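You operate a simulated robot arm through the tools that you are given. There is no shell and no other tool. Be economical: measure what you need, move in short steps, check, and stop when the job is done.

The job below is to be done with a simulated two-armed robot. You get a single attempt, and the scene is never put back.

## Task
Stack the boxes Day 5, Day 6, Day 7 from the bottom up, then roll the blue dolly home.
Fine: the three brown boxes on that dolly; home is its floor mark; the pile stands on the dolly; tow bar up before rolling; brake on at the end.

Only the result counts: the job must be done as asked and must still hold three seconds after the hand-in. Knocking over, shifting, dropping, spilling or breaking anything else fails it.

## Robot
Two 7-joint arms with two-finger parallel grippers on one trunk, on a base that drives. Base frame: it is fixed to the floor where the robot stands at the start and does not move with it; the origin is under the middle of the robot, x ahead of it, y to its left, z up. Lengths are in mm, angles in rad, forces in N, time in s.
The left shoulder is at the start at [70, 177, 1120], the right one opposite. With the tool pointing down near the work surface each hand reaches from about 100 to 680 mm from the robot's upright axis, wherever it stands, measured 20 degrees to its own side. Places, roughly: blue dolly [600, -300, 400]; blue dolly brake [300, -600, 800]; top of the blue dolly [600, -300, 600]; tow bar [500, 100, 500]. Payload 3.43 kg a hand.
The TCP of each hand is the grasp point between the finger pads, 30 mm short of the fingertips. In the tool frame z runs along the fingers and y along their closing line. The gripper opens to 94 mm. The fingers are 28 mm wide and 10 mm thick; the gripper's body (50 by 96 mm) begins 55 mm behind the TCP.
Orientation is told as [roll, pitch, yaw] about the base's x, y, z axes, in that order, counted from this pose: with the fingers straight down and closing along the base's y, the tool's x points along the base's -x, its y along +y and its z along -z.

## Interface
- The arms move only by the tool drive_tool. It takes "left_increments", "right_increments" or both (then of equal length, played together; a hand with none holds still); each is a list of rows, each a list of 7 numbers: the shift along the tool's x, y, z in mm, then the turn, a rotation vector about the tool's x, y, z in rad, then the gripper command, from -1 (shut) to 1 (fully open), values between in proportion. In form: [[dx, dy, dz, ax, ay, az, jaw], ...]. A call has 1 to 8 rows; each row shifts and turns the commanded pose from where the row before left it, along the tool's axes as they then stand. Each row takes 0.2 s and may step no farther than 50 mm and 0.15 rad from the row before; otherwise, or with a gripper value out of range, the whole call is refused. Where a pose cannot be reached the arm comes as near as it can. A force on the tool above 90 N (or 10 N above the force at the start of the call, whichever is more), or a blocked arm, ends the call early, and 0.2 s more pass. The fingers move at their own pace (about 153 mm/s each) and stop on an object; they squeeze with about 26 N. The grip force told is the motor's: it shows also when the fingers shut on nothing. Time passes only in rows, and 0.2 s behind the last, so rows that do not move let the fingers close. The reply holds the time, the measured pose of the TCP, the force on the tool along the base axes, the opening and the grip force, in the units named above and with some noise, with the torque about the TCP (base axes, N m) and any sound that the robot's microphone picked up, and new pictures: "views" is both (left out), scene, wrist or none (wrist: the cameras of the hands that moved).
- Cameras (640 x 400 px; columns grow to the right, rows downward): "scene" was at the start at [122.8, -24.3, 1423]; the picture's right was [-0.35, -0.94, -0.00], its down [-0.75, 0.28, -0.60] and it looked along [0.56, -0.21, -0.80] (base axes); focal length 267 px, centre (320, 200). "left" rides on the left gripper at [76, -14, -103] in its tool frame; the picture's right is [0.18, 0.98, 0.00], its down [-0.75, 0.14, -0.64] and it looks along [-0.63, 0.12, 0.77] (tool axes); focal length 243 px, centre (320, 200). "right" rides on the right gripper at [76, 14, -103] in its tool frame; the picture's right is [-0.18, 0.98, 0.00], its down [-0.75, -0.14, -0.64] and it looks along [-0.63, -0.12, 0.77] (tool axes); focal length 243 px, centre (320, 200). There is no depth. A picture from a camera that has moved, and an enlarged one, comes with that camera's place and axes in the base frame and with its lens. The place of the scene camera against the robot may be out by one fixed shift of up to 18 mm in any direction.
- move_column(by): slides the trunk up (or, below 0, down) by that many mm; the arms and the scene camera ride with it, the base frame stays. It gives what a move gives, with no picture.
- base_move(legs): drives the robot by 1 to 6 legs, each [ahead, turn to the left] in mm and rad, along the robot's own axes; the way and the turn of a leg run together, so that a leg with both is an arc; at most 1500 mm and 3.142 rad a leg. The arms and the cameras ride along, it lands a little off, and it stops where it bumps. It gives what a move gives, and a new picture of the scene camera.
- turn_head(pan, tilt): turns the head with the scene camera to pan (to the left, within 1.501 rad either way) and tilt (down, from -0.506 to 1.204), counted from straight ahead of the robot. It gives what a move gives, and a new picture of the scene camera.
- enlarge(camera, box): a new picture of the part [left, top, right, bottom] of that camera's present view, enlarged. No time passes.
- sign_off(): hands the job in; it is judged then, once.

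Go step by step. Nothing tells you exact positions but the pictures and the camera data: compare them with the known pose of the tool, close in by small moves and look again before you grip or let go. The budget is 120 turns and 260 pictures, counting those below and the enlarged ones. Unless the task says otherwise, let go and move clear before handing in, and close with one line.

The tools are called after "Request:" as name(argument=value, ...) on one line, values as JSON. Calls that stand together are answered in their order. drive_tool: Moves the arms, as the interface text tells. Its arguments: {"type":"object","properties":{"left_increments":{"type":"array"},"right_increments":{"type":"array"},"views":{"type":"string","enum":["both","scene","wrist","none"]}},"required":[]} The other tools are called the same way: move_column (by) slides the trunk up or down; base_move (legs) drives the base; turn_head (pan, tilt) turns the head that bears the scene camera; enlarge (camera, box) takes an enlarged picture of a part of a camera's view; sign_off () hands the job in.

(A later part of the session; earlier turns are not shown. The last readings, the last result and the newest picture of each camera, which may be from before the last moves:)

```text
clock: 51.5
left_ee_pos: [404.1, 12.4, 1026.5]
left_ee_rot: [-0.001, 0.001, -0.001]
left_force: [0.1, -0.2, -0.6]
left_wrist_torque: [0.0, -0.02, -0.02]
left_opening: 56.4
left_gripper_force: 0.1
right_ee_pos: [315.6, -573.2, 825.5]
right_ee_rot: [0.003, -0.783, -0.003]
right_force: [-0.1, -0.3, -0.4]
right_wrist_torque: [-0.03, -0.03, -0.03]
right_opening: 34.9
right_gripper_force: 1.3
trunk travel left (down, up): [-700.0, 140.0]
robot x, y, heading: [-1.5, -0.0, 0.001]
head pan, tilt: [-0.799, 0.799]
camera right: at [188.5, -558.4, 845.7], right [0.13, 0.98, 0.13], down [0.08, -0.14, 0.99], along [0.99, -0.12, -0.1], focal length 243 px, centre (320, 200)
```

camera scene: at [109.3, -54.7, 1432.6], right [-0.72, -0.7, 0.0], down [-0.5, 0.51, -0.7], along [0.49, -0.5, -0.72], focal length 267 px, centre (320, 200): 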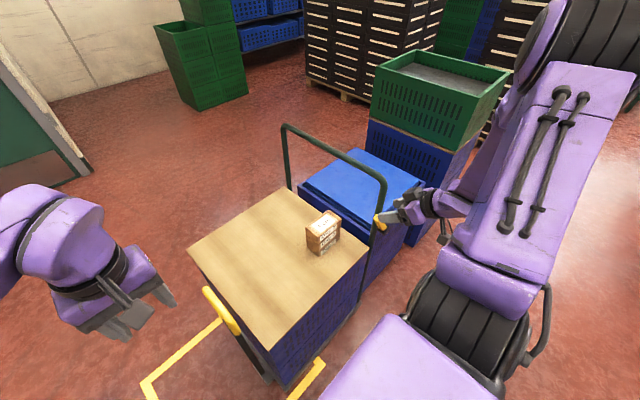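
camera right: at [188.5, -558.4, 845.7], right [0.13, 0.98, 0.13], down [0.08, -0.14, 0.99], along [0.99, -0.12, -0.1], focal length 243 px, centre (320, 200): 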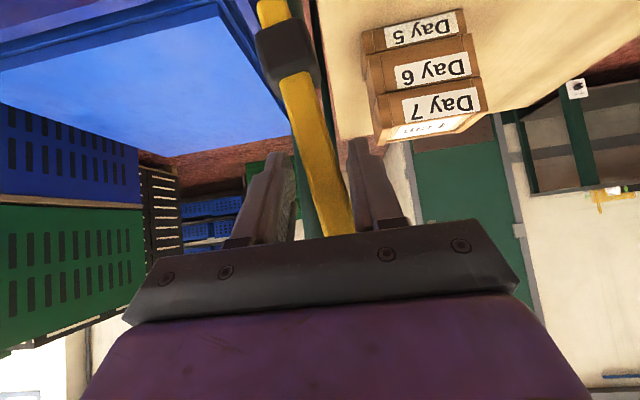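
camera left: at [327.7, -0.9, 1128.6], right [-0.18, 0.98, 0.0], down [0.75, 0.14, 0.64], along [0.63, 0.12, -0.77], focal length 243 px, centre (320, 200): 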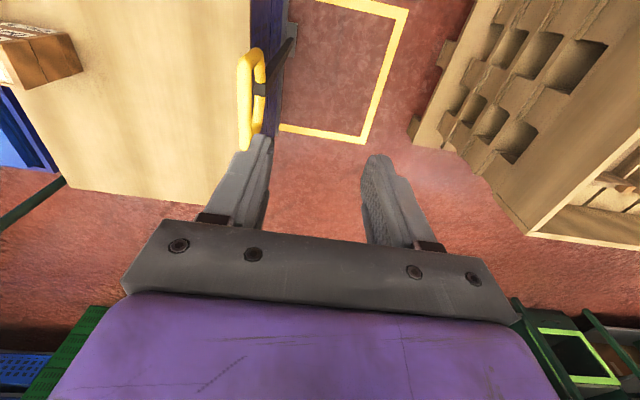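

Request:
drive_tool(right_increments=[[0, -10, 0, 0, 0, 0, -0.28], [0, -10, 0, 0, 0, 0, -0.28], [0, -10, 0, 0, 0, 0, -0.28], [0, 0, 0, 0, 0, 0, -0.28]], views="wrist")

```text
clock: 52.5
left_ee_pos: [405.2, 14.1, 1026.4]
left_ee_rot: [-0.002, -0.001, 0.0]
left_force: [-0.3, -0.8, 0.6]
left_wrist_torque: [0.01, -0.02, 0.01]
left_opening: 56.6
left_gripper_force: 0.0
right_ee_pos: [317.0, -601.8, 827.9]
right_ee_rot: [-0.001, -0.785, 0.003]
right_force: [1.4, 5.5, 2.7]
right_wrist_torque: [0.21, -0.02, 0.07]
right_opening: 36.9
right_gripper_force: 2.8
trunk travel left (down, up): [-700.0, 140.0]
robot x, y, heading: [0.8, -0.4, 0.002]
head pan, tilt: [-0.799, 0.799]
camera right: at [189.5, -588.1, 846.8], right [0.13, 0.98, 0.13], down [0.08, -0.14, 0.99], along [0.99, -0.12, -0.1], focal length 243 px, centre (320, 200)
```

right: 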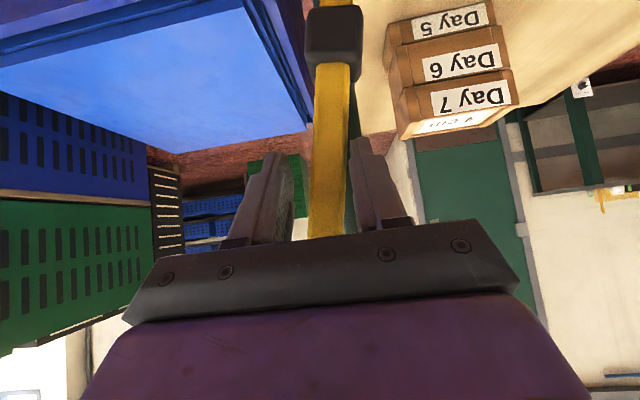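

Request:
drive_tool(right_increments=[[0, -10, 0, 0, 0, 0, -0.28], [0, -10, 0, 0, 0, 0, -0.28], [0, -10, 0, 0, 0, 0, -0.28], [0, 0, 0, 0, 0, 0, -0.28]], views="wrist")

```text
clock: 53.5
left_ee_pos: [406.1, 16.5, 1025.1]
left_ee_rot: [-0.003, 0.001, -0.001]
left_force: [0.5, -0.5, 1.3]
left_wrist_torque: [0.0, 0.02, 0.0]
left_opening: 56.3
left_gripper_force: 0.1
right_ee_pos: [315.5, -624.8, 826.0]
right_ee_rot: [0.014, -0.781, -0.006]
right_force: [3.6, 47.8, -18.9]
right_wrist_torque: [3.22, -0.38, 0.1]
right_opening: 45.6
right_gripper_force: 44.5
trunk travel left (down, up): [-700.0, 140.0]
robot x, y, heading: [1.5, 1.4, -0.0]
head pan, tilt: [-0.799, 0.799]
camera right: at [189.1, -611.2, 845.3], right [0.13, 0.98, 0.14], down [0.08, -0.15, 0.99], along [0.99, -0.11, -0.1], focal length 243 px, centre (320, 200)
```

right: 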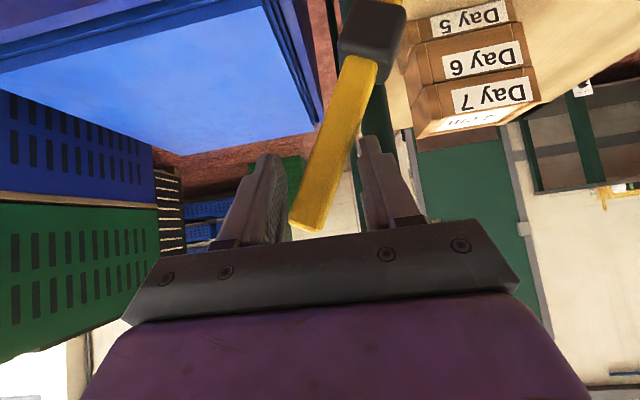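

The lever has flipped over to the -y side and hit its stop. I open, back off, and look at the whole situation.

Request:
drive_tool(right_increments=[[0, 8, 0, 0, 0, 0, 0.2], [0, 0, 0, 0, 0, 0, 0.3], [-5, 0, -35, 0, 0, 0, 0.3], [-10, 0, -35, 0, 0, 0, 0.3], [-30, 10, -20, 0, 0, 0, 0.3], [-30, 20, -20, 0, 0, 0, 0.3]], views="both")

Request:
enlarge(camera="scene", box=[330, 160, 450, 260])

```text
clock: 55.0
left_ee_pos: [404.2, 15.8, 1025.8]
left_ee_rot: [-0.002, -0.001, 0.0]
left_force: [0.2, 0.6, -0.2]
left_wrist_torque: [-0.01, 0.0, 0.01]
left_opening: 56.3
left_gripper_force: 0.0
right_ee_pos: [290.8, -592.9, 959.1]
right_ee_rot: [-0.003, -0.787, 0.002]
right_force: [-0.3, 1.0, 0.5]
right_wrist_torque: [-0.04, 0.01, -0.02]
right_opening: 60.9
right_gripper_force: 0.1
trunk travel left (down, up): [-700.0, 140.0]
robot x, y, heading: [3.4, 2.3, -0.002]
head pan, tilt: [-0.799, 0.799]
camera scene: at [109.3, -52.4, 1432.6], right [-0.72, -0.7, 0.0], down [-0.5, 0.51, -0.7], along [0.49, -0.5, -0.72], focal length 267 px, centre (320, 200)
camera right: at [164.7, -578.0, 978.8], right [0.13, 0.98, 0.13], down [0.08, -0.14, 0.99], along [0.99, -0.12, -0.1], focal length 243 px, centre (320, 200)
```

scene: 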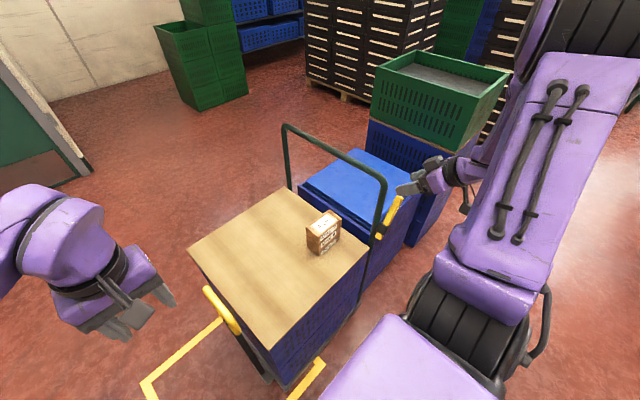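
right: 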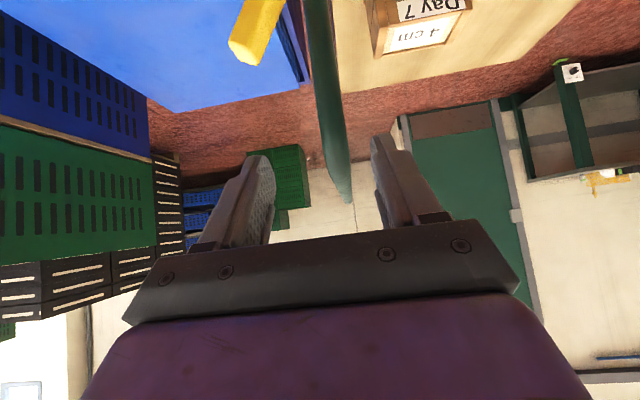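

```text
4.00 times, centred on (390, 210) of scene
camera zoom: at [109.3, -52.4, 1432.6], right [-0.72, -0.7, 0.0], down [-0.5, 0.51, -0.7], along [0.49, -0.5, -0.72], focal length 1067 px, centre (40, 160)
```

zoom: 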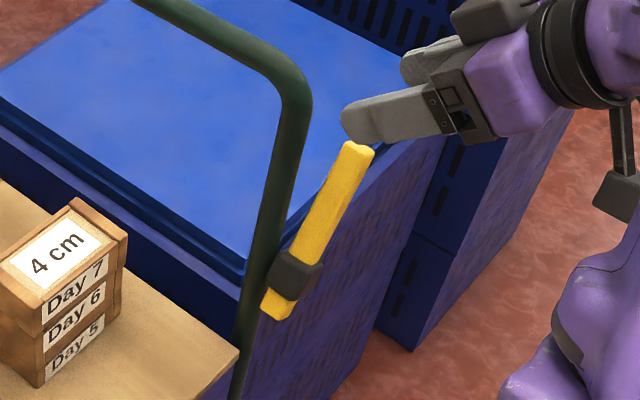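

The lever now leans to -y. I level the right hand and go above the handle's top bar (about y -580, z 945, running along x) to grip it.

Request:
drive_tool(right_increments=[[-30, 0, -30, 0, 0, 0, 0.6], [-30, 0, -30, 0, 0, 0, 0.6], [0, 0, 0, 0, 0.15, 0, 0.6], [0, 0, 0, 0, 0.15, 0, 0.6], [0, 0, 0, 0, 0.15, 0, 0.6], [0, 0, 0, 0, 0.15, 0, 0.6], [0, 0, 0, 0, 0.15, 0, 0.6], [0, 0, 0, 0, 0.036, 0, 0.6]], views="none")

Request:
drive_tool(right_increments=[[-35, 4, 0, 0, 0, 0, 0.6], [-35, 4, 0, 0, 0, 0, 0.6], [-35, 4, 0, 0, 0, 0, 0.6], [-30, 2, 0, 0, 0, 0, 0.6], [0, 0, 0, 0, 0, 0, 0.6]], views="both")

```text
clock: 56.8
left_ee_pos: [404.3, 13.1, 1027.6]
left_ee_rot: [0.001, -0.003, -0.001]
left_force: [-0.1, 0.0, -0.1]
left_wrist_torque: [0.0, 0.0, 0.02]
left_opening: 56.5
left_gripper_force: 0.0
right_ee_pos: [291.0, -595.6, 1043.4]
right_ee_rot: [0.0, 0.003, 0.002]
right_force: [0.8, -0.3, 0.6]
right_wrist_torque: [-0.01, -0.02, 0.01]
right_opening: 75.2
right_gripper_force: 0.1
trunk travel left (down, up): [-700.0, 140.0]
robot x, y, heading: [1.3, 1.6, -0.001]
head pan, tilt: [-0.799, 0.799]
```

```text
clock: 58.0
left_ee_pos: [403.1, 13.2, 1026.4]
left_ee_rot: [0.001, -0.002, 0.0]
left_force: [-0.7, 0.3, 0.4]
left_wrist_torque: [-0.01, -0.06, -0.03]
left_opening: 56.2
left_gripper_force: 0.1
right_ee_pos: [424.4, -583.1, 1042.9]
right_ee_rot: [-0.001, 0.0, 0.0]
right_force: [-0.1, -0.4, -0.3]
right_wrist_torque: [-0.02, 0.0, -0.03]
right_opening: 75.1
right_gripper_force: 0.1
trunk travel left (down, up): [-700.0, 140.0]
robot x, y, heading: [0.2, 1.1, 0.002]
head pan, tilt: [-0.799, 0.799]
camera scene: at [108.7, -55.2, 1432.6], right [-0.72, -0.7, 0.0], down [-0.5, 0.51, -0.7], along [0.49, -0.5, -0.72], focal length 267 px, centre (320, 200)
camera right: at [348.5, -568.0, 1146.5], right [0.18, 0.98, 0.0], down [0.75, -0.14, 0.64], along [0.63, -0.12, -0.77], focal length 243 px, centre (320, 200)
```

scene: 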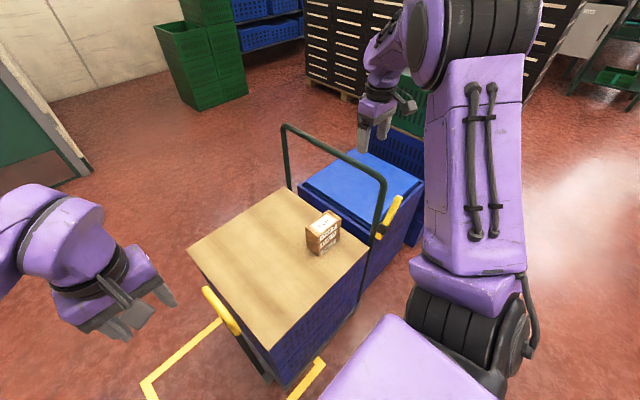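
right: 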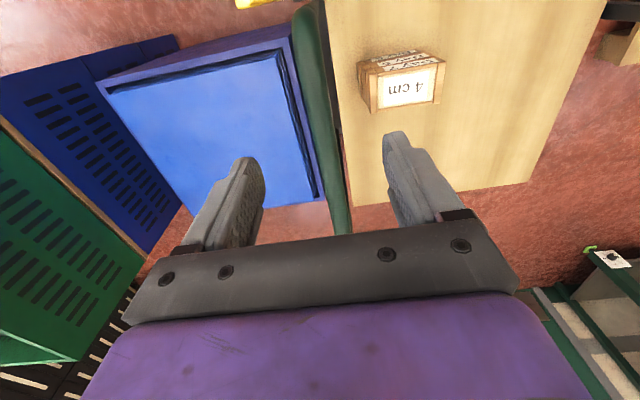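

The bar is centred between the fingers. I descend and close on it.

Request:
drive_tool(right_increments=[[0, 3, 40, 0, 0, 0, 0.6], [0, 0, 35, 0, 0, 0, 0.6], [0, 0, 18, 0, 0, 0, 0.6], [0, 0, 0, 0, 0, 0, 0.6]], views="both")

Request:
enlarge(camera="scene", box=[330, 100, 450, 220])

```text
clock: 59.0
left_ee_pos: [403.6, 12.0, 1026.2]
left_ee_rot: [-0.001, 0.001, 0.001]
left_force: [-0.2, -1.3, 0.4]
left_wrist_torque: [0.03, 0.0, -0.01]
left_opening: 56.6
left_gripper_force: 0.2
right_ee_pos: [425.0, -579.4, 947.8]
right_ee_rot: [0.0, 0.001, 0.0]
right_force: [1.0, 0.4, 0.1]
right_wrist_torque: [0.03, -0.04, -0.01]
right_opening: 75.4
right_gripper_force: 0.1
trunk travel left (down, up): [-700.0, 140.0]
robot x, y, heading: [1.5, -0.4, -0.001]
head pan, tilt: [-0.799, 0.799]
camera scene: at [109.5, -55.3, 1432.5], right [-0.72, -0.7, 0.0], down [-0.5, 0.51, -0.7], along [0.49, -0.5, -0.72], focal length 267 px, centre (320, 200)
camera right: at [349.1, -564.5, 1051.6], right [0.18, 0.98, 0.0], down [0.75, -0.14, 0.64], along [0.63, -0.12, -0.77], focal length 243 px, centre (320, 200)
```

scene: 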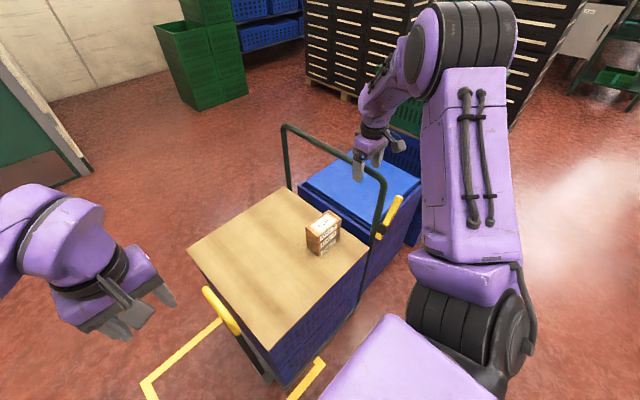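
right: 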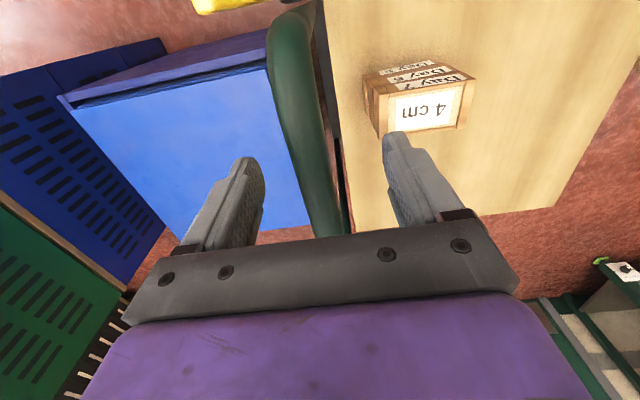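

```text
3.33 times, centred on (390, 160) of scene
camera zoom: at [109.5, -55.3, 1432.5], right [-0.72, -0.7, 0.0], down [-0.5, 0.51, -0.7], along [0.49, -0.5, -0.72], focal length 889 px, centre (87, 333)
```

zoom: 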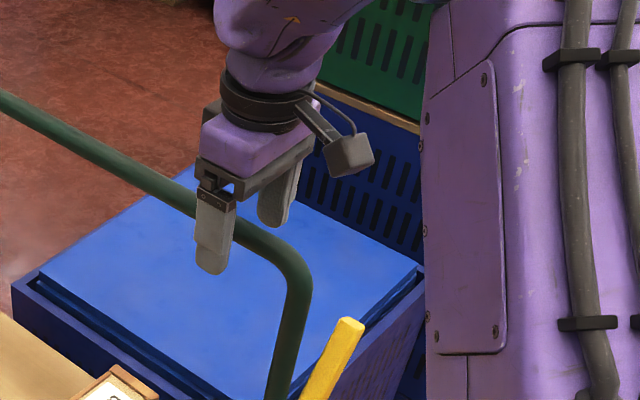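

The bar runs between the fingers. I close and then try a gentle +y pull.

Request:
drive_tool(right_increments=[[0, 0, 0, 0, 0, 0, -1], [0, 0, 0, 0, 0, 0, -1], [0, 0, 0, 0, 0, 0, -1]], views="none")

Request:
drive_tool(right_increments=[[0, 4, 0, 0, 0, 0, -1], [0, 6, 0, 0, 0, 0, -1], [0, 0, 0, 0, 0, 0, -1]], views="both")

```text
clock: 59.8
left_ee_pos: [404.6, 12.5, 1026.7]
left_ee_rot: [0.002, 0.0, -0.001]
left_force: [0.1, 0.0, -0.2]
left_wrist_torque: [-0.04, 0.01, 0.01]
left_opening: 56.5
left_gripper_force: 0.1
right_ee_pos: [426.1, -578.5, 948.5]
right_ee_rot: [0.0, 0.001, -0.001]
right_force: [-0.2, -6.0, 1.4]
right_wrist_torque: [-0.19, -0.21, 0.83]
right_opening: 21.6
right_gripper_force: 45.5
trunk travel left (down, up): [-700.0, 140.0]
robot x, y, heading: [1.0, 0.6, -0.004]
head pan, tilt: [-0.799, 0.799]
```

```text
clock: 60.5
left_ee_pos: [404.0, 13.8, 1025.8]
left_ee_rot: [0.001, 0.0, 0.0]
left_force: [-0.7, 0.7, 0.4]
left_wrist_torque: [0.01, 0.01, 0.01]
left_opening: 56.4
left_gripper_force: 0.0
right_ee_pos: [424.8, -568.3, 948.0]
right_ee_rot: [0.002, 0.0, 0.0]
right_force: [-3.0, 2.3, -4.3]
right_wrist_torque: [0.13, -0.88, 0.57]
right_opening: 21.6
right_gripper_force: 45.0
trunk travel left (down, up): [-700.0, 140.0]
robot x, y, heading: [-0.4, -0.6, 0.006]
head pan, tilt: [-0.799, 0.799]
camera scene: at [109.2, -55.7, 1432.4], right [-0.72, -0.7, 0.0], down [-0.5, 0.51, -0.7], along [0.49, -0.5, -0.72], focal length 267 px, centre (320, 200)
camera right: at [349.0, -553.4, 1051.7], right [0.18, 0.98, 0.0], down [0.75, -0.14, 0.64], along [0.63, -0.12, -0.77], focal length 243 px, centre (320, 200)
```

scene: 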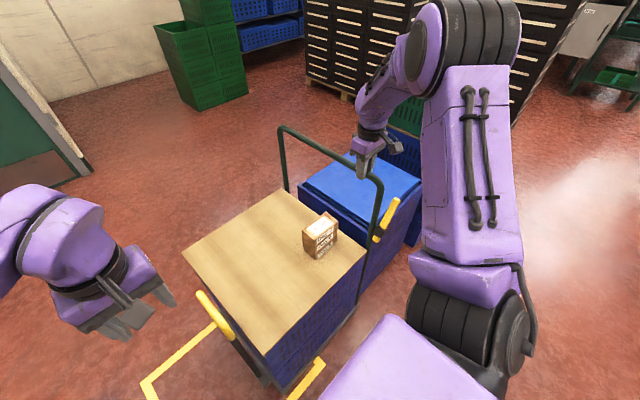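
right: 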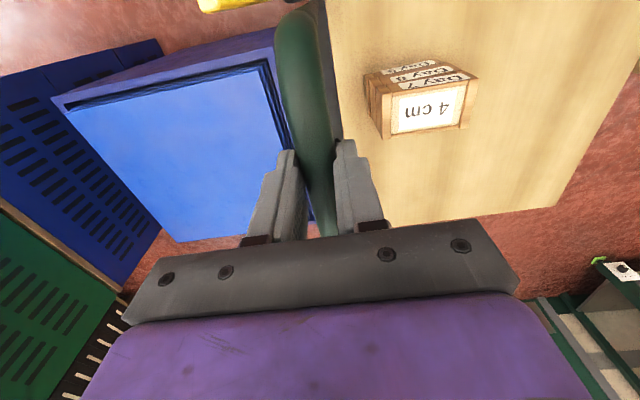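

The dolly rolls freely now, so that lever position is brake off. It needs about 350 mm in +y in total, so I roll smoothly in stages and check heading and stack.

Request:
drive_tool(right_increments=[[0, 5, 0, 0, 0, 0, -1], [0, 10, 0, 0, 0, 0, -1], [0, 15, 0, 0, 0, 0, -1], [0, 18, 0, 0, 0, 0, -1], [0, 18, 0, 0, 0, 0, -1], [0, 15, 0, 0, 0, 0, -1], [0, 10, 0, 0, 0, 0, -1], [0, 5, 0, 0, 0, 0, -1]], views="both")

Request:
turn_head(pan=-0.3, tilt=0.95)

```text
clock: 62.4
left_ee_pos: [405.4, 13.0, 1025.2]
left_ee_rot: [0.001, -0.001, -0.001]
left_force: [-0.5, -0.6, 0.2]
left_wrist_torque: [0.05, -0.01, -0.02]
left_opening: 56.1
left_gripper_force: 0.1
right_ee_pos: [424.9, -472.9, 948.7]
right_ee_rot: [0.003, 0.002, 0.001]
right_force: [-5.6, -4.2, -8.3]
right_wrist_torque: [-0.15, 0.05, 0.78]
right_opening: 21.5
right_gripper_force: 45.4
trunk travel left (down, up): [-700.0, 140.0]
robot x, y, heading: [1.8, -2.2, -0.004]
head pan, tilt: [-0.799, 0.799]
camera scene: at [109.3, -57.4, 1432.4], right [-0.72, -0.7, 0.0], down [-0.5, 0.52, -0.7], along [0.49, -0.5, -0.72], focal length 267 px, centre (320, 200)
camera right: at [348.5, -459.4, 1051.8], right [0.18, 0.98, 0.0], down [0.75, -0.14, 0.64], along [0.63, -0.12, -0.77], focal length 243 px, centre (320, 200)
```

scene: 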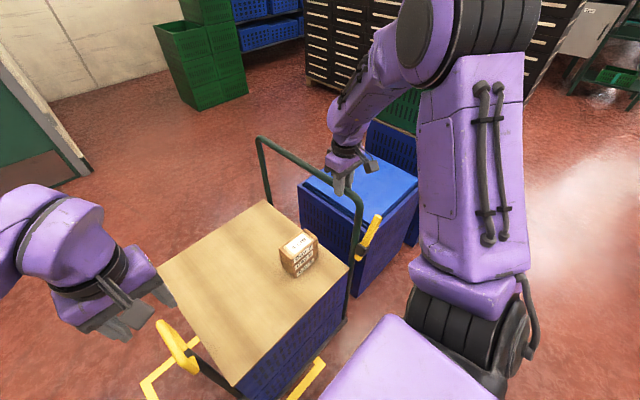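
right: 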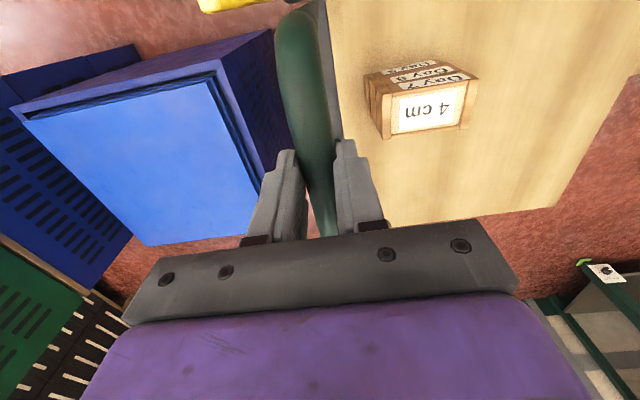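

```text
clock: 63.3
left_ee_pos: [403.8, 11.6, 1025.9]
left_ee_rot: [0.003, -0.001, 0.001]
left_force: [-0.1, -0.1, 0.1]
left_wrist_torque: [0.03, 0.0, 0.02]
left_opening: 56.5
left_gripper_force: 0.0
right_ee_pos: [424.6, -474.5, 948.3]
right_ee_rot: [0.001, 0.002, -0.001]
right_force: [-8.0, 0.3, -13.4]
right_wrist_torque: [0.03, 0.15, 0.73]
right_opening: 21.7
right_gripper_force: 45.3
trunk travel left (down, up): [-700.0, 140.0]
robot x, y, heading: [1.7, 4.5, -0.003]
head pan, tilt: [-0.3, 0.949]
camera scene: at [122.5, -21.0, 1420.9], right [-0.3, -0.95, 0.0], down [-0.78, 0.24, -0.58], along [0.56, -0.17, -0.81], focal length 267 px, centre (320, 200)
```

scene: 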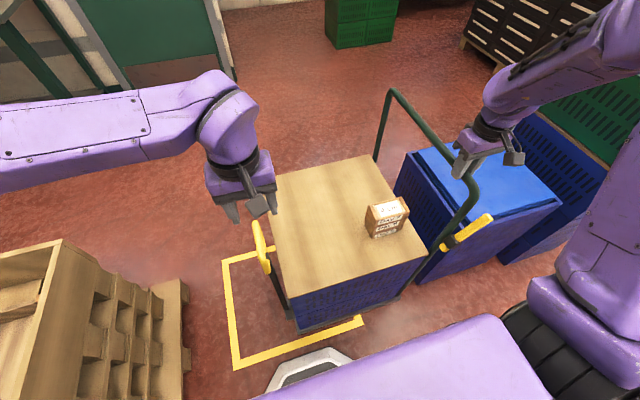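

It rolled straight and the stack is undisturbed. I continue another 200 mm while moving the left hand out of the way.

Request:
drive_tool(right_increments=[[0, 5, 0, 0, 0, 0, -1], [0, 12, 0, 0, 0, 0, -1], [0, 16, 0, 0, 0, 0, -1], [0, 18, 0, 0, 0, 0, -1], [0, 18, 0, 0, 0, 0, -1], [0, 16, 0, 0, 0, 0, -1], [0, 10, 0, 0, 0, 0, -1], [0, 5, 0, 0, 0, 0, -1]], left_increments=[[10, 20, -5, 0, 0, 0, 0.2], [10, 20, -5, 0, 0, 0, 0.2], [10, 20, -5, 0, 0, 0, 0.2], [10, 20, -5, 0, 0, 0, 0.2], [10, 20, -5, 0, 0, 0, 0.2], [10, 20, -5, 0, 0, 0, 0.2], [10, 20, -5, 0, 0, 0, 0.2], [10, 20, -5, 0, 0, 0, 0.2]], views="none")

Request:
drive_tool(right_increments=[[0, 5, 0, 0, 0, 0, -1], [0, 12, 0, 0, 0, 0, -1], [0, 16, 0, 0, 0, 0, -1], [0, 18, 0, 0, 0, 0, -1], [0, 18, 0, 0, 0, 0, -1], [0, 16, 0, 0, 0, 0, -1], [0, 10, 0, 0, 0, 0, -1], [0, 5, 0, 0, 0, 0, -1]], views="both")

```text
clock: 65.1
left_ee_pos: [323.7, 171.5, 1066.5]
left_ee_rot: [0.002, 0.0, -0.003]
left_force: [-0.6, -0.3, -0.1]
left_wrist_torque: [0.0, -0.01, -0.01]
left_opening: 56.6
left_gripper_force: 0.1
right_ee_pos: [424.5, -373.0, 948.5]
right_ee_rot: [0.004, 0.002, 0.001]
right_force: [-14.1, -4.0, -21.2]
right_wrist_torque: [-0.02, -0.33, 0.74]
right_opening: 21.7
right_gripper_force: 44.9
trunk travel left (down, up): [-700.0, 140.0]
robot x, y, heading: [-1.7, 0.3, -0.0]
head pan, tilt: [-0.3, 0.949]
```

```text
clock: 66.9
left_ee_pos: [323.7, 171.6, 1067.9]
left_ee_rot: [0.001, 0.0, 0.0]
left_force: [-0.1, 1.1, -0.1]
left_wrist_torque: [0.02, -0.04, -0.01]
left_opening: 56.4
left_gripper_force: 0.1
right_ee_pos: [423.1, -275.6, 948.5]
right_ee_rot: [0.001, 0.002, 0.002]
right_force: [-18.8, -4.0, -20.2]
right_wrist_torque: [-0.06, 0.97, 0.7]
right_opening: 21.8
right_gripper_force: 44.9
trunk travel left (down, up): [-700.0, 140.0]
robot x, y, heading: [-1.0, -0.1, -0.0]
head pan, tilt: [-0.3, 0.949]
camera scene: at [121.2, -21.7, 1421.1], right [-0.3, -0.96, 0.0], down [-0.78, 0.24, -0.58], along [0.56, -0.17, -0.81], focal length 267 px, centre (320, 200)
camera right: at [347.4, -260.2, 1052.1], right [0.18, 0.98, 0.0], down [0.75, -0.14, 0.64], along [0.63, -0.12, -0.77], focal length 243 px, centre (320, 200)
```

scene: 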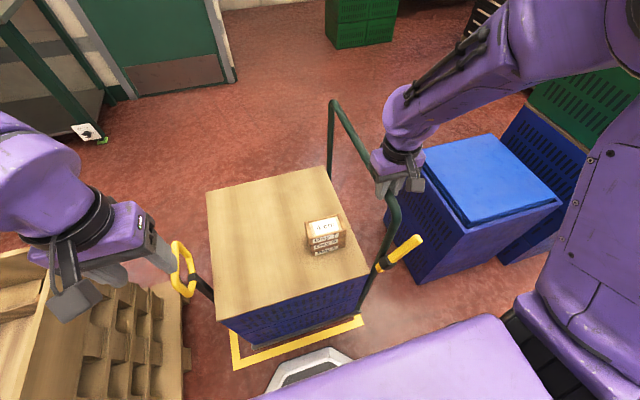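
right: 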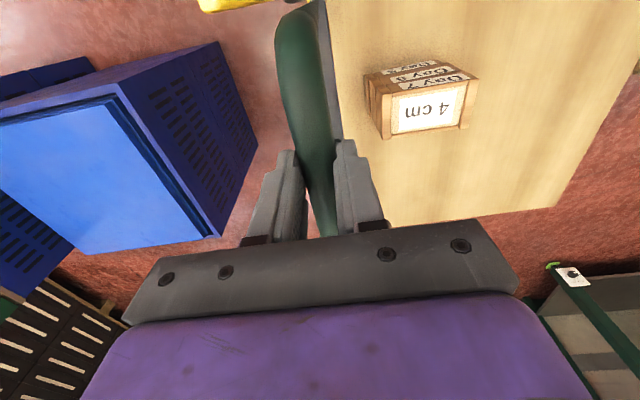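

It is about 44 mm short of centred on the mark, estimated from the board edges against the yellow lines. I roll the last part, easing slightly to -x.

Request:
drive_tool(right_increments=[[1, 5, 0, 0, 0, 0, -1], [1, 10, 0, 0, 0, 0, -1], [1, 12, 0, 0, 0, 0, -1], [1, 10, 0, 0, 0, 0, -1], [1, 5, 0, 0, 0, 0, -1], [1, 2, 0, 0, 0, 0, -1], [0, 0, 0, 0, 0, 0, -1]], views="both")

Request:
enlarge(camera="scene", box=[170, 240, 390, 380])

Request:
enlarge(camera="left", box=[0, 0, 640, 400])

```text
clock: 68.5
left_ee_pos: [327.2, 171.5, 1065.1]
left_ee_rot: [0.003, 0.005, 0.0]
left_force: [-0.1, -0.4, -0.4]
left_wrist_torque: [0.01, -0.01, 0.02]
left_opening: 56.3
left_gripper_force: 0.0
right_ee_pos: [423.5, -230.7, 949.1]
right_ee_rot: [0.001, -0.001, 0.0]
right_force: [9.2, -6.1, -13.0]
right_wrist_torque: [-0.14, -0.23, 0.78]
right_opening: 21.7
right_gripper_force: 44.5
trunk travel left (down, up): [-700.0, 140.0]
robot x, y, heading: [-3.5, 1.0, -0.002]
head pan, tilt: [-0.3, 0.949]
camera scene: at [126.5, -21.2, 1420.7], right [-0.29, -0.96, 0.0], down [-0.78, 0.24, -0.58], along [0.55, -0.17, -0.81], focal length 267 px, centre (320, 200)
camera right: at [346.8, -215.5, 1052.0], right [0.18, 0.98, 0.0], down [0.75, -0.14, 0.64], along [0.63, -0.12, -0.77], focal length 243 px, centre (320, 200)
```

scene: 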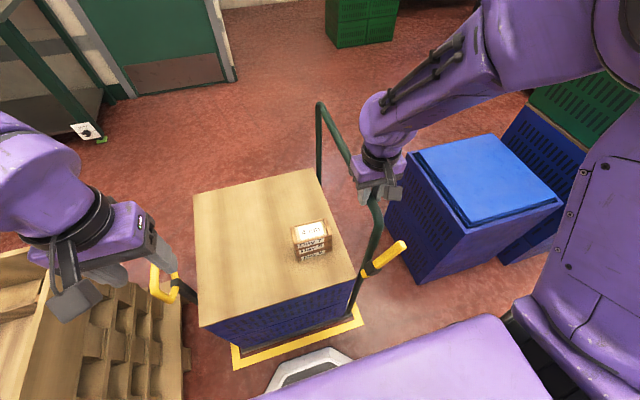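
right: 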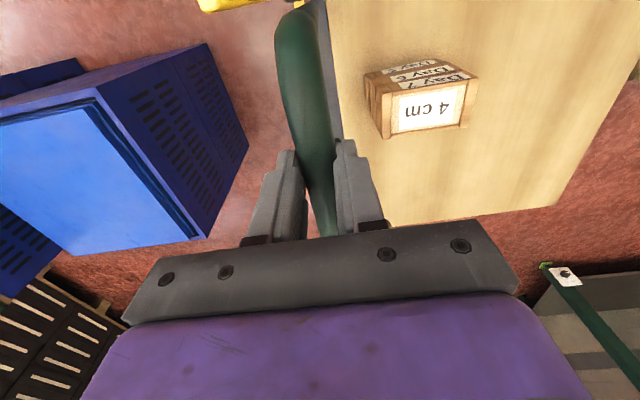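

```text
2.86 times, centred on (280, 310) of scene
camera zoom: at [126.5, -21.2, 1420.7], right [-0.29, -0.96, 0.0], down [-0.78, 0.24, -0.58], along [0.55, -0.17, -0.81], focal length 762 px, centre (434, -114)
```

zoom: 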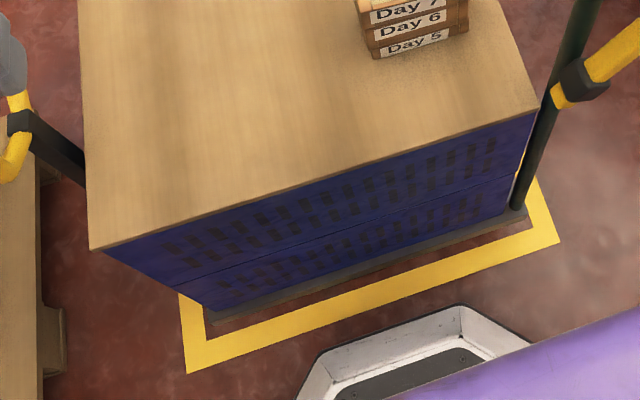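

```text
1.00 times, centred on (320, 200) of left (not enlarged: the box is as wide or as high as the picture)
camera zoom: at [251.6, 155.8, 1167.7], right [-0.18, 0.98, 0.0], down [0.76, 0.14, 0.64], along [0.63, 0.12, -0.77], focal length 243 px, centre (320, 200)
```

zoom: 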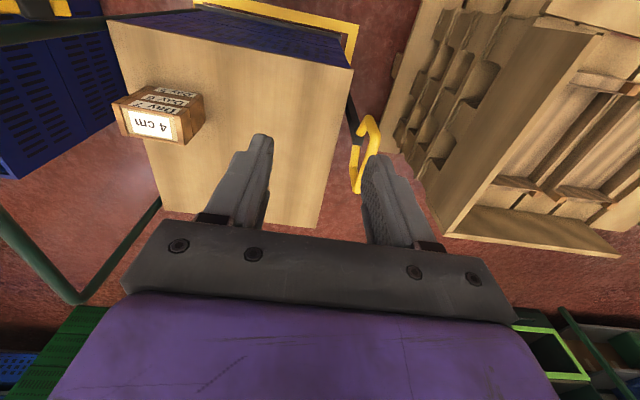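

The dolly is inside the mark, about 10 mm short of centre in y. Before the final nudge I move the left hand to the +y side so its camera sees along the left line to the far corner, to check x.

Request:
drive_tool(left_increments=[[0, 0, 35, 0, 0, 0, 0.2], [0, 0, 40, 0, 0, 0, 0.2], [0, 25, 35, 0, 0, 0, 0.2], [0, 40, 10, 0, 0, 0, 0.2], [0, 45, 0, 0, 0, 0, 0.2], [0, 45, 0, 0, 0, 0, 0.2], [0, 25, 0, 0, 0, 0, 0.2]], right_increments=[[0, 2, 0, 0, 0, 0, -1], [0, 4, 0, 0, 0, 0, -1], [0, 3, 0, 0, 0, 0, -1], [0, 1, 0, 0, 0, 0, -1], [0, 0, 0, 0, 0, 0, -1], [0, 0, 0, 0, 0, 0, -1], [0, 0, 0, 0, 0, 0, -1]], views="both")

```text
clock: 70.3
left_ee_pos: [344.4, 330.6, 975.0]
left_ee_rot: [-0.021, -0.124, 0.02]
left_force: [-0.1, 0.1, -0.9]
left_wrist_torque: [-0.01, -0.01, 0.0]
left_opening: 56.2
left_gripper_force: 0.0
left hand out of reach, approached as far as the arm can: row 6, 7
right_ee_pos: [422.9, -223.2, 949.4]
right_ee_rot: [-0.002, -0.004, -0.001]
right_force: [6.0, -19.0, -5.2]
right_wrist_torque: [-0.72, -0.78, 0.83]
right_opening: 21.6
right_gripper_force: 44.6
trunk travel left (down, up): [-700.0, 140.0]
robot x, y, heading: [0.7, -1.6, -0.002]
head pan, tilt: [-0.3, 0.949]
stopped in row 7 (left hand): the arm was blocked; the commanded pose is now the measured one
camera scene: at [125.0, -21.9, 1420.1], right [-0.3, -0.95, 0.0], down [-0.78, 0.24, -0.58], along [0.55, -0.17, -0.81], focal length 267 px, centre (320, 200)
camera right: at [346.2, -208.2, 1051.6], right [0.18, 0.98, 0.0], down [0.75, -0.14, 0.65], along [0.63, -0.12, -0.76], focal length 243 px, centre (320, 200)
camera left: at [256.6, 315.3, 1068.4], right [-0.2, 0.98, -0.04], down [0.67, 0.17, 0.73], along [0.72, 0.12, -0.69], focal length 243 px, centre (320, 200)
```

scene: 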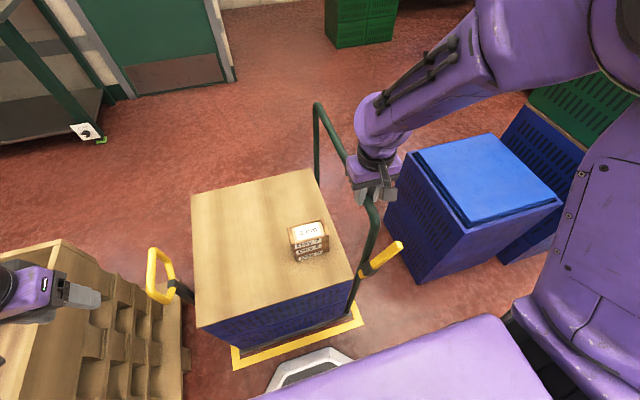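
right: 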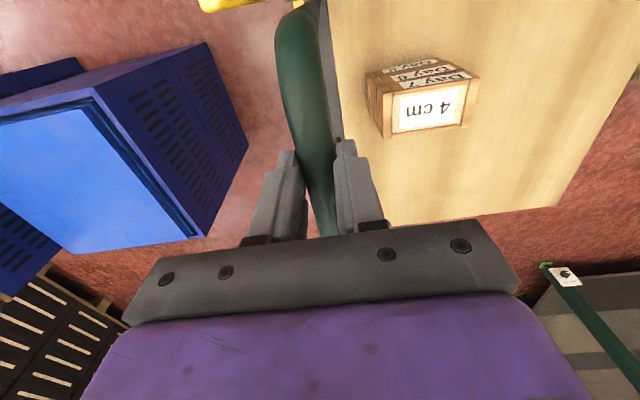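
left: 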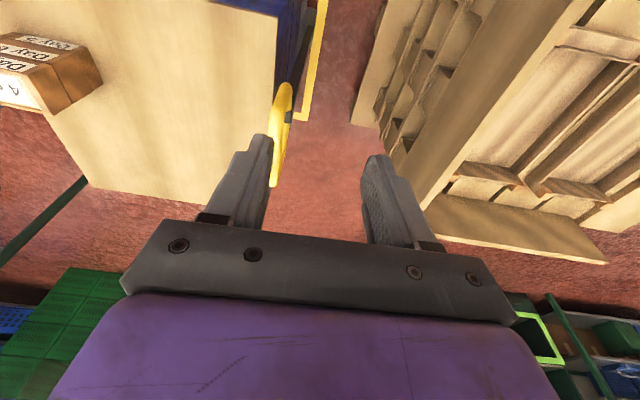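

Request:
enlarge(camera="left", box=[230, 0, 350, 150])

Request:
turn_head(pan=0.6, tilt=0.8)

```text
2.67 times, centred on (290, 75) of left
camera zoom: at [256.6, 315.3, 1068.4], right [-0.2, 0.98, -0.04], down [0.67, 0.17, 0.73], along [0.72, 0.12, -0.69], focal length 647 px, centre (400, 533)
```

zoom: 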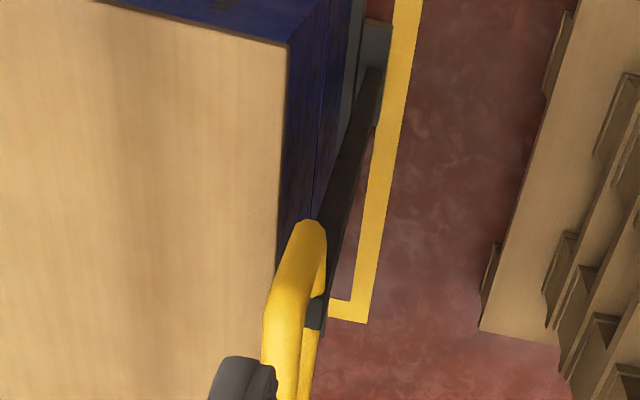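

```text
clock: 71.5
left_ee_pos: [345.0, 327.6, 977.2]
left_ee_rot: [-0.019, -0.123, 0.021]
left_force: [-0.1, 1.4, 0.2]
left_wrist_torque: [0.01, -0.01, 0.0]
left_opening: 56.4
left_gripper_force: 0.1
right_ee_pos: [423.6, -223.8, 949.1]
right_ee_rot: [0.003, -0.005, 0.001]
right_force: [9.4, -20.8, -4.7]
right_wrist_torque: [-0.47, -0.57, 0.79]
right_opening: 21.7
right_gripper_force: 45.3
trunk travel left (down, up): [-700.0, 140.0]
robot x, y, heading: [-1.5, 0.7, -0.003]
head pan, tilt: [0.6, 0.799]
camera scene: at [122.6, 42.2, 1432.5], right [0.56, -0.83, 0.0], down [-0.59, -0.4, -0.7], along [0.57, 0.4, -0.72], focal length 267 px, centre (320, 200)
```

scene: 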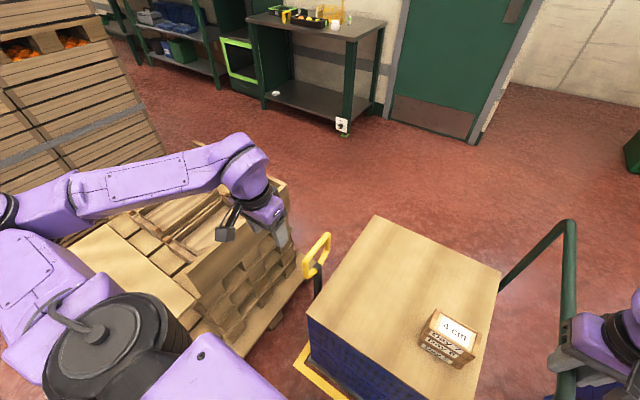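

By both cameras the dolly is centred within a few mm in y and about 8 mm in x, inside the lines. To keep it from rolling while I flip the brake, I'll hold the upright tow ring with the left hand.

Request:
drive_tool(left_increments=[[0, 0, 0, -0.02, 0.12, 0.02, 0.2], [-27, -13, 0, 0, 0, 0, 0.2], [-27, -13, 0, 0, 0, 0, 0.2], [-27, -13, 10, 0, 0, 0, 0.2], [-26, -12, 20, 0, 0, 0, 0.2], [0, 0, 0, 0, 0, 0, 0.2]], views="both")

```text
clock: 72.9
left_ee_pos: [449.9, 279.7, 952.2]
left_ee_rot: [-0.001, -0.053, 0.016]
left_force: [0.3, 0.1, -1.2]
left_wrist_torque: [-0.02, 0.0, 0.02]
left_opening: 56.5
left_gripper_force: 0.0
left hand out of reach, approached as far as the arm can: row 1, 2
right_ee_pos: [423.3, -224.0, 949.5]
right_ee_rot: [0.001, -0.004, 0.0]
right_force: [9.9, -22.1, -1.1]
right_wrist_torque: [-0.39, 0.07, 0.82]
right_opening: 21.8
right_gripper_force: 45.1
trunk travel left (down, up): [-700.0, 140.0]
robot x, y, heading: [-3.4, -1.0, -0.003]
head pan, tilt: [0.6, 0.799]
camera scene: at [122.5, 42.2, 1432.5], right [0.56, -0.83, 0.0], down [-0.59, -0.4, -0.7], along [0.57, 0.4, -0.72], focal length 267 px, centre (320, 200)
camera left: at [369.2, 262.6, 1049.7], right [-0.2, 0.98, -0.01], down [0.72, 0.15, 0.68], along [0.67, 0.13, -0.73], focal length 243 px, centre (320, 200)
```

scene: 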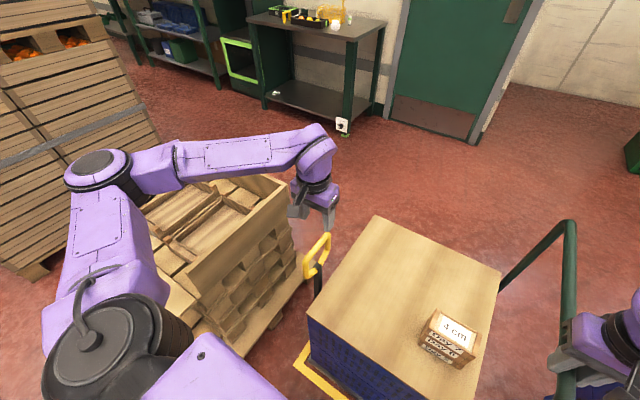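
left: 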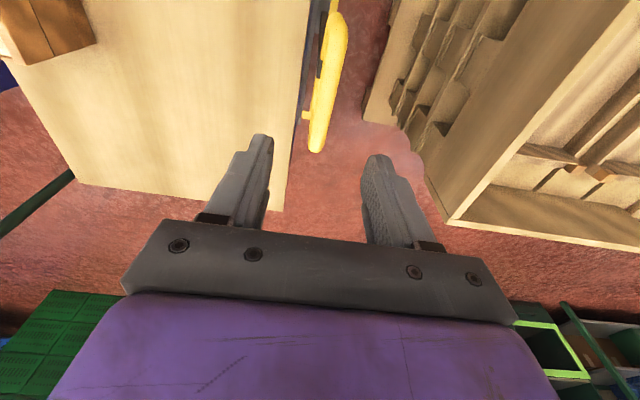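

The ring is centred at y≈283. I descend over it and grip.

Request:
drive_tool(left_increments=[[0, 3, 30, 0, 0.05, 0.015, 0.2], [0, 0, 35, 0, 0, 0, 0.2], [0, 0, 35, 0, 0, 0, 0.2], [0, 0, 28, 0, 0, 0, 0.2], [0, 0, 0, 0, 0, 0, 0.2], [0, 0, 0, 0, 0, 0, -1], [0, 0, 0, 0, 0, 0, -1], [0, 0, 0, 0, 0, 0, -1]], views="wrist")

```text
clock: 74.7
left_ee_pos: [452.6, 283.0, 823.6]
left_ee_rot: [-0.001, -0.005, 0.004]
left_force: [-4.1, 25.0, 5.0]
left_wrist_torque: [0.49, -0.78, 0.45]
left_opening: 17.6
left_gripper_force: 45.2
right_ee_pos: [423.6, -223.4, 947.8]
right_ee_rot: [0.0, -0.004, 0.0]
right_force: [14.2, -36.0, -8.2]
right_wrist_torque: [-0.52, -0.44, 0.85]
right_opening: 21.6
right_gripper_force: 45.2
trunk travel left (down, up): [-700.0, 140.0]
robot x, y, heading: [0.6, -1.6, -0.002]
head pan, tilt: [0.6, 0.799]
camera left: at [375.8, 267.9, 926.3], right [-0.19, 0.98, 0.0], down [0.75, 0.14, 0.65], along [0.63, 0.12, -0.76], focal length 243 px, centre (320, 200)
```

left: 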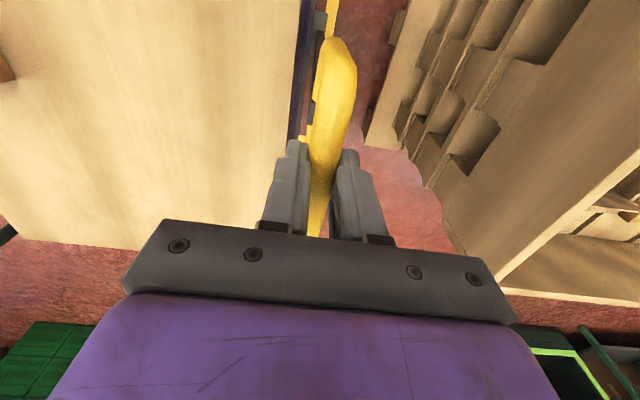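

Both hands hold the dolly with opposing preload. I relax the left slightly, release the handle with the right hand and lift it clear.

Request:
drive_tool(left_increments=[[0, 2, 0, 0, 0, 0, -1], [0, 0, 0, 0, 0, 0, -1], [0, 0, 0, 0, 0, 0, -1], [0, 0, 0, 0, 0, 0, -1], [0, 0, 0, 0, 0, 0, -1], [0, 0, 0, 0, 0, 0, -1], [0, 0, 0, 0, 0, 0, -1]], right_increments=[[0, -2, 0, 0, 0, 0, -1], [0, 0, 0, 0, 0, 0, 0], [0, 0, 0, 0, 0, 0, 0.6], [0, 0, 0, 0, 0, 0, 0.6], [0, 0, -40, 0, 0, 0, 0.6], [0, 0, -45, 0, 0, 0, 0.6], [0, 0, -20, 0, 0, 0, 0.6]], views="none")

Request:
turn_head(pan=-0.3, tilt=0.95)

Request:
enlarge(camera="scene", box=[170, 240, 390, 380])

```text
clock: 76.3
left_ee_pos: [452.6, 286.5, 824.4]
left_ee_rot: [-0.005, -0.007, 0.0]
left_force: [14.9, -1.3, 11.7]
left_wrist_torque: [0.06, 0.86, 0.47]
left_opening: 17.8
left_gripper_force: 44.8
right_ee_pos: [423.0, -222.0, 1054.1]
right_ee_rot: [-0.003, -0.006, 0.002]
right_force: [0.7, 0.3, 0.8]
right_wrist_torque: [-0.01, -0.02, -0.02]
right_opening: 75.1
right_gripper_force: 0.1
trunk travel left (down, up): [-700.0, 140.0]
robot x, y, heading: [2.2, 1.2, 0.005]
head pan, tilt: [0.6, 0.799]
```

```text
clock: 77.5
left_ee_pos: [452.3, 286.3, 824.2]
left_ee_rot: [-0.006, -0.007, 0.001]
left_force: [15.9, 0.1, 12.9]
left_wrist_torque: [0.02, -0.04, 0.61]
left_opening: 17.7
left_gripper_force: 44.8
right_ee_pos: [422.6, -220.2, 1052.9]
right_ee_rot: [0.001, -0.003, 0.0]
right_force: [-0.8, 0.6, 0.3]
right_wrist_torque: [0.01, -0.04, -0.03]
right_opening: 75.0
right_gripper_force: 0.0
trunk travel left (down, up): [-700.0, 140.0]
robot x, y, heading: [1.3, 0.8, -0.002]
head pan, tilt: [-0.3, 0.949]
camera scene: at [124.4, -20.8, 1420.9], right [-0.3, -0.96, 0.0], down [-0.78, 0.24, -0.58], along [0.56, -0.17, -0.81], focal length 267 px, centre (320, 200)
```

scene: 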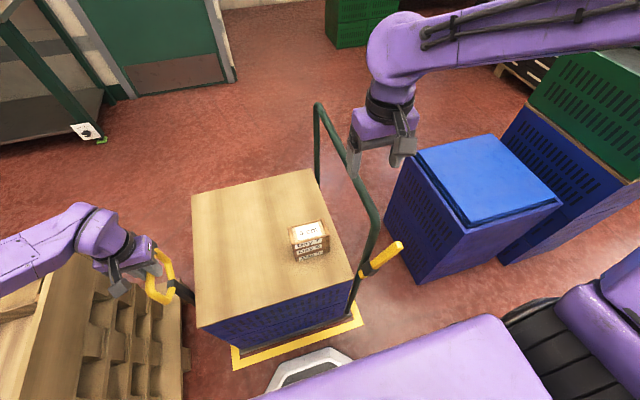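

```text
2.86 times, centred on (280, 310) of scene
camera zoom: at [124.4, -20.8, 1420.9], right [-0.3, -0.96, 0.0], down [-0.78, 0.24, -0.58], along [0.56, -0.17, -0.81], focal length 762 px, centre (434, -114)
```

zoom: 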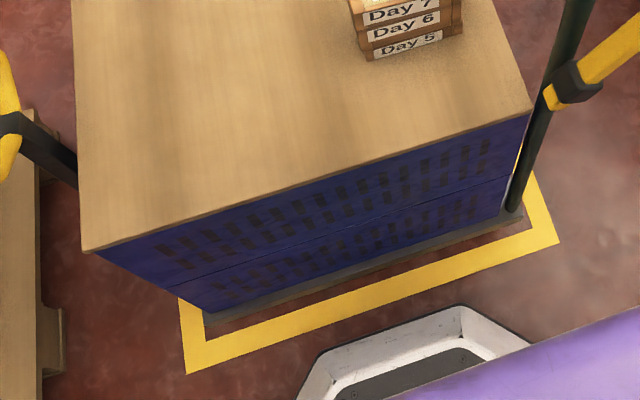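

The dolly sits centred in the mark. Now the brake: I bring the right hand back, pitch it 45° again, and approach the lever, which now leans to -y around y≈-270.

Request:
drive_tool(right_increments=[[35, -12, 0, 0, 0, 0, 0.3], [35, -12, 0, 0, 0, 0, 0.3], [35, -12, 0, 0, 0, 0, 0.3], [35, -12, 0, 0, 0, 0, 0.3], [0, 0, 0, 0, -0.15, 0, 0.3], [0, 0, 0, 0, -0.15, 0, 0.3], [0, 0, 0, 0, -0.15, 0, 0.3], [0, 0, 0, 0, -0.15, 0, 0.3]], views="none")

Request:
drive_tool(right_increments=[[0, 0, 0, 0, -0.15, 0, 0.3], [0, 0, 0, 0, -0.035, 0, 0.3], [0, 0, 0, 0, 0, 0, 0.3]], views="both")

```text
clock: 79.3
left_ee_pos: [452.7, 286.2, 824.2]
left_ee_rot: [-0.003, -0.006, 0.0]
left_force: [17.8, 0.1, 13.8]
left_wrist_torque: [0.01, -0.48, 0.61]
left_opening: 18.0
left_gripper_force: 44.8
right_ee_pos: [374.6, -281.6, 1121.4]
right_ee_rot: [-0.001, -0.604, 0.001]
right_force: [-0.7, -0.1, -0.2]
right_wrist_torque: [-0.01, 0.02, 0.01]
right_opening: 60.7
right_gripper_force: 0.2
right hand out of reach, approached as far as the arm can: row 4, 5, 6, 7, 8
trunk travel left (down, up): [-700.0, 140.0]
robot x, y, heading: [2.2, 1.8, -0.001]
head pan, tilt: [-0.3, 0.949]
```

```text
clock: 80.1
left_ee_pos: [450.9, 286.4, 825.4]
left_ee_rot: [-0.003, -0.004, 0.002]
left_force: [18.4, 0.9, 15.7]
left_wrist_torque: [0.01, -0.31, 0.59]
left_opening: 17.8
left_gripper_force: 44.6
right_ee_pos: [400.2, -287.9, 1143.6]
right_ee_rot: [0.0, -0.787, -0.002]
right_force: [0.4, 0.5, -0.2]
right_wrist_torque: [0.02, -0.01, 0.0]
right_opening: 61.3
right_gripper_force: 0.0
right hand out of reach, approached as far as the arm can: row 1, 2
trunk travel left (down, up): [-700.0, 140.0]
robot x, y, heading: [-0.4, 1.1, 0.001]
head pan, tilt: [-0.3, 0.949]
camera scene: at [124.6, -21.2, 1420.9], right [-0.3, -0.96, 0.0], down [-0.78, 0.24, -0.58], along [0.56, -0.17, -0.81], focal length 267 px, centre (320, 200)
camera right: at [274.0, -274.4, 1162.2], right [0.13, 0.98, 0.13], down [0.08, -0.14, 0.99], along [0.99, -0.12, -0.1], focal length 243 px, centre (320, 200)
```

scene: 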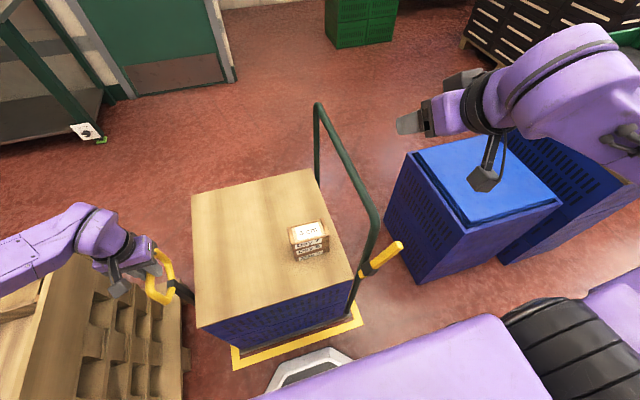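
right: 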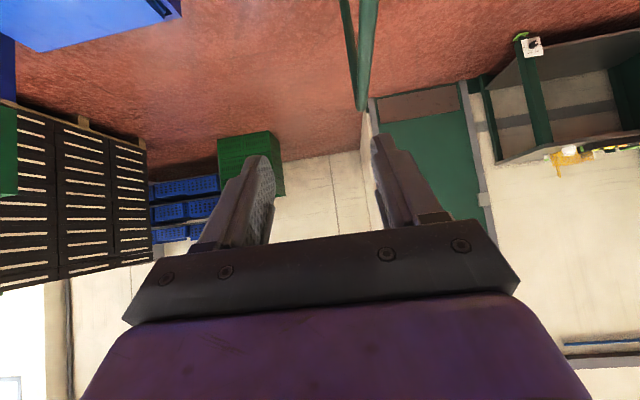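

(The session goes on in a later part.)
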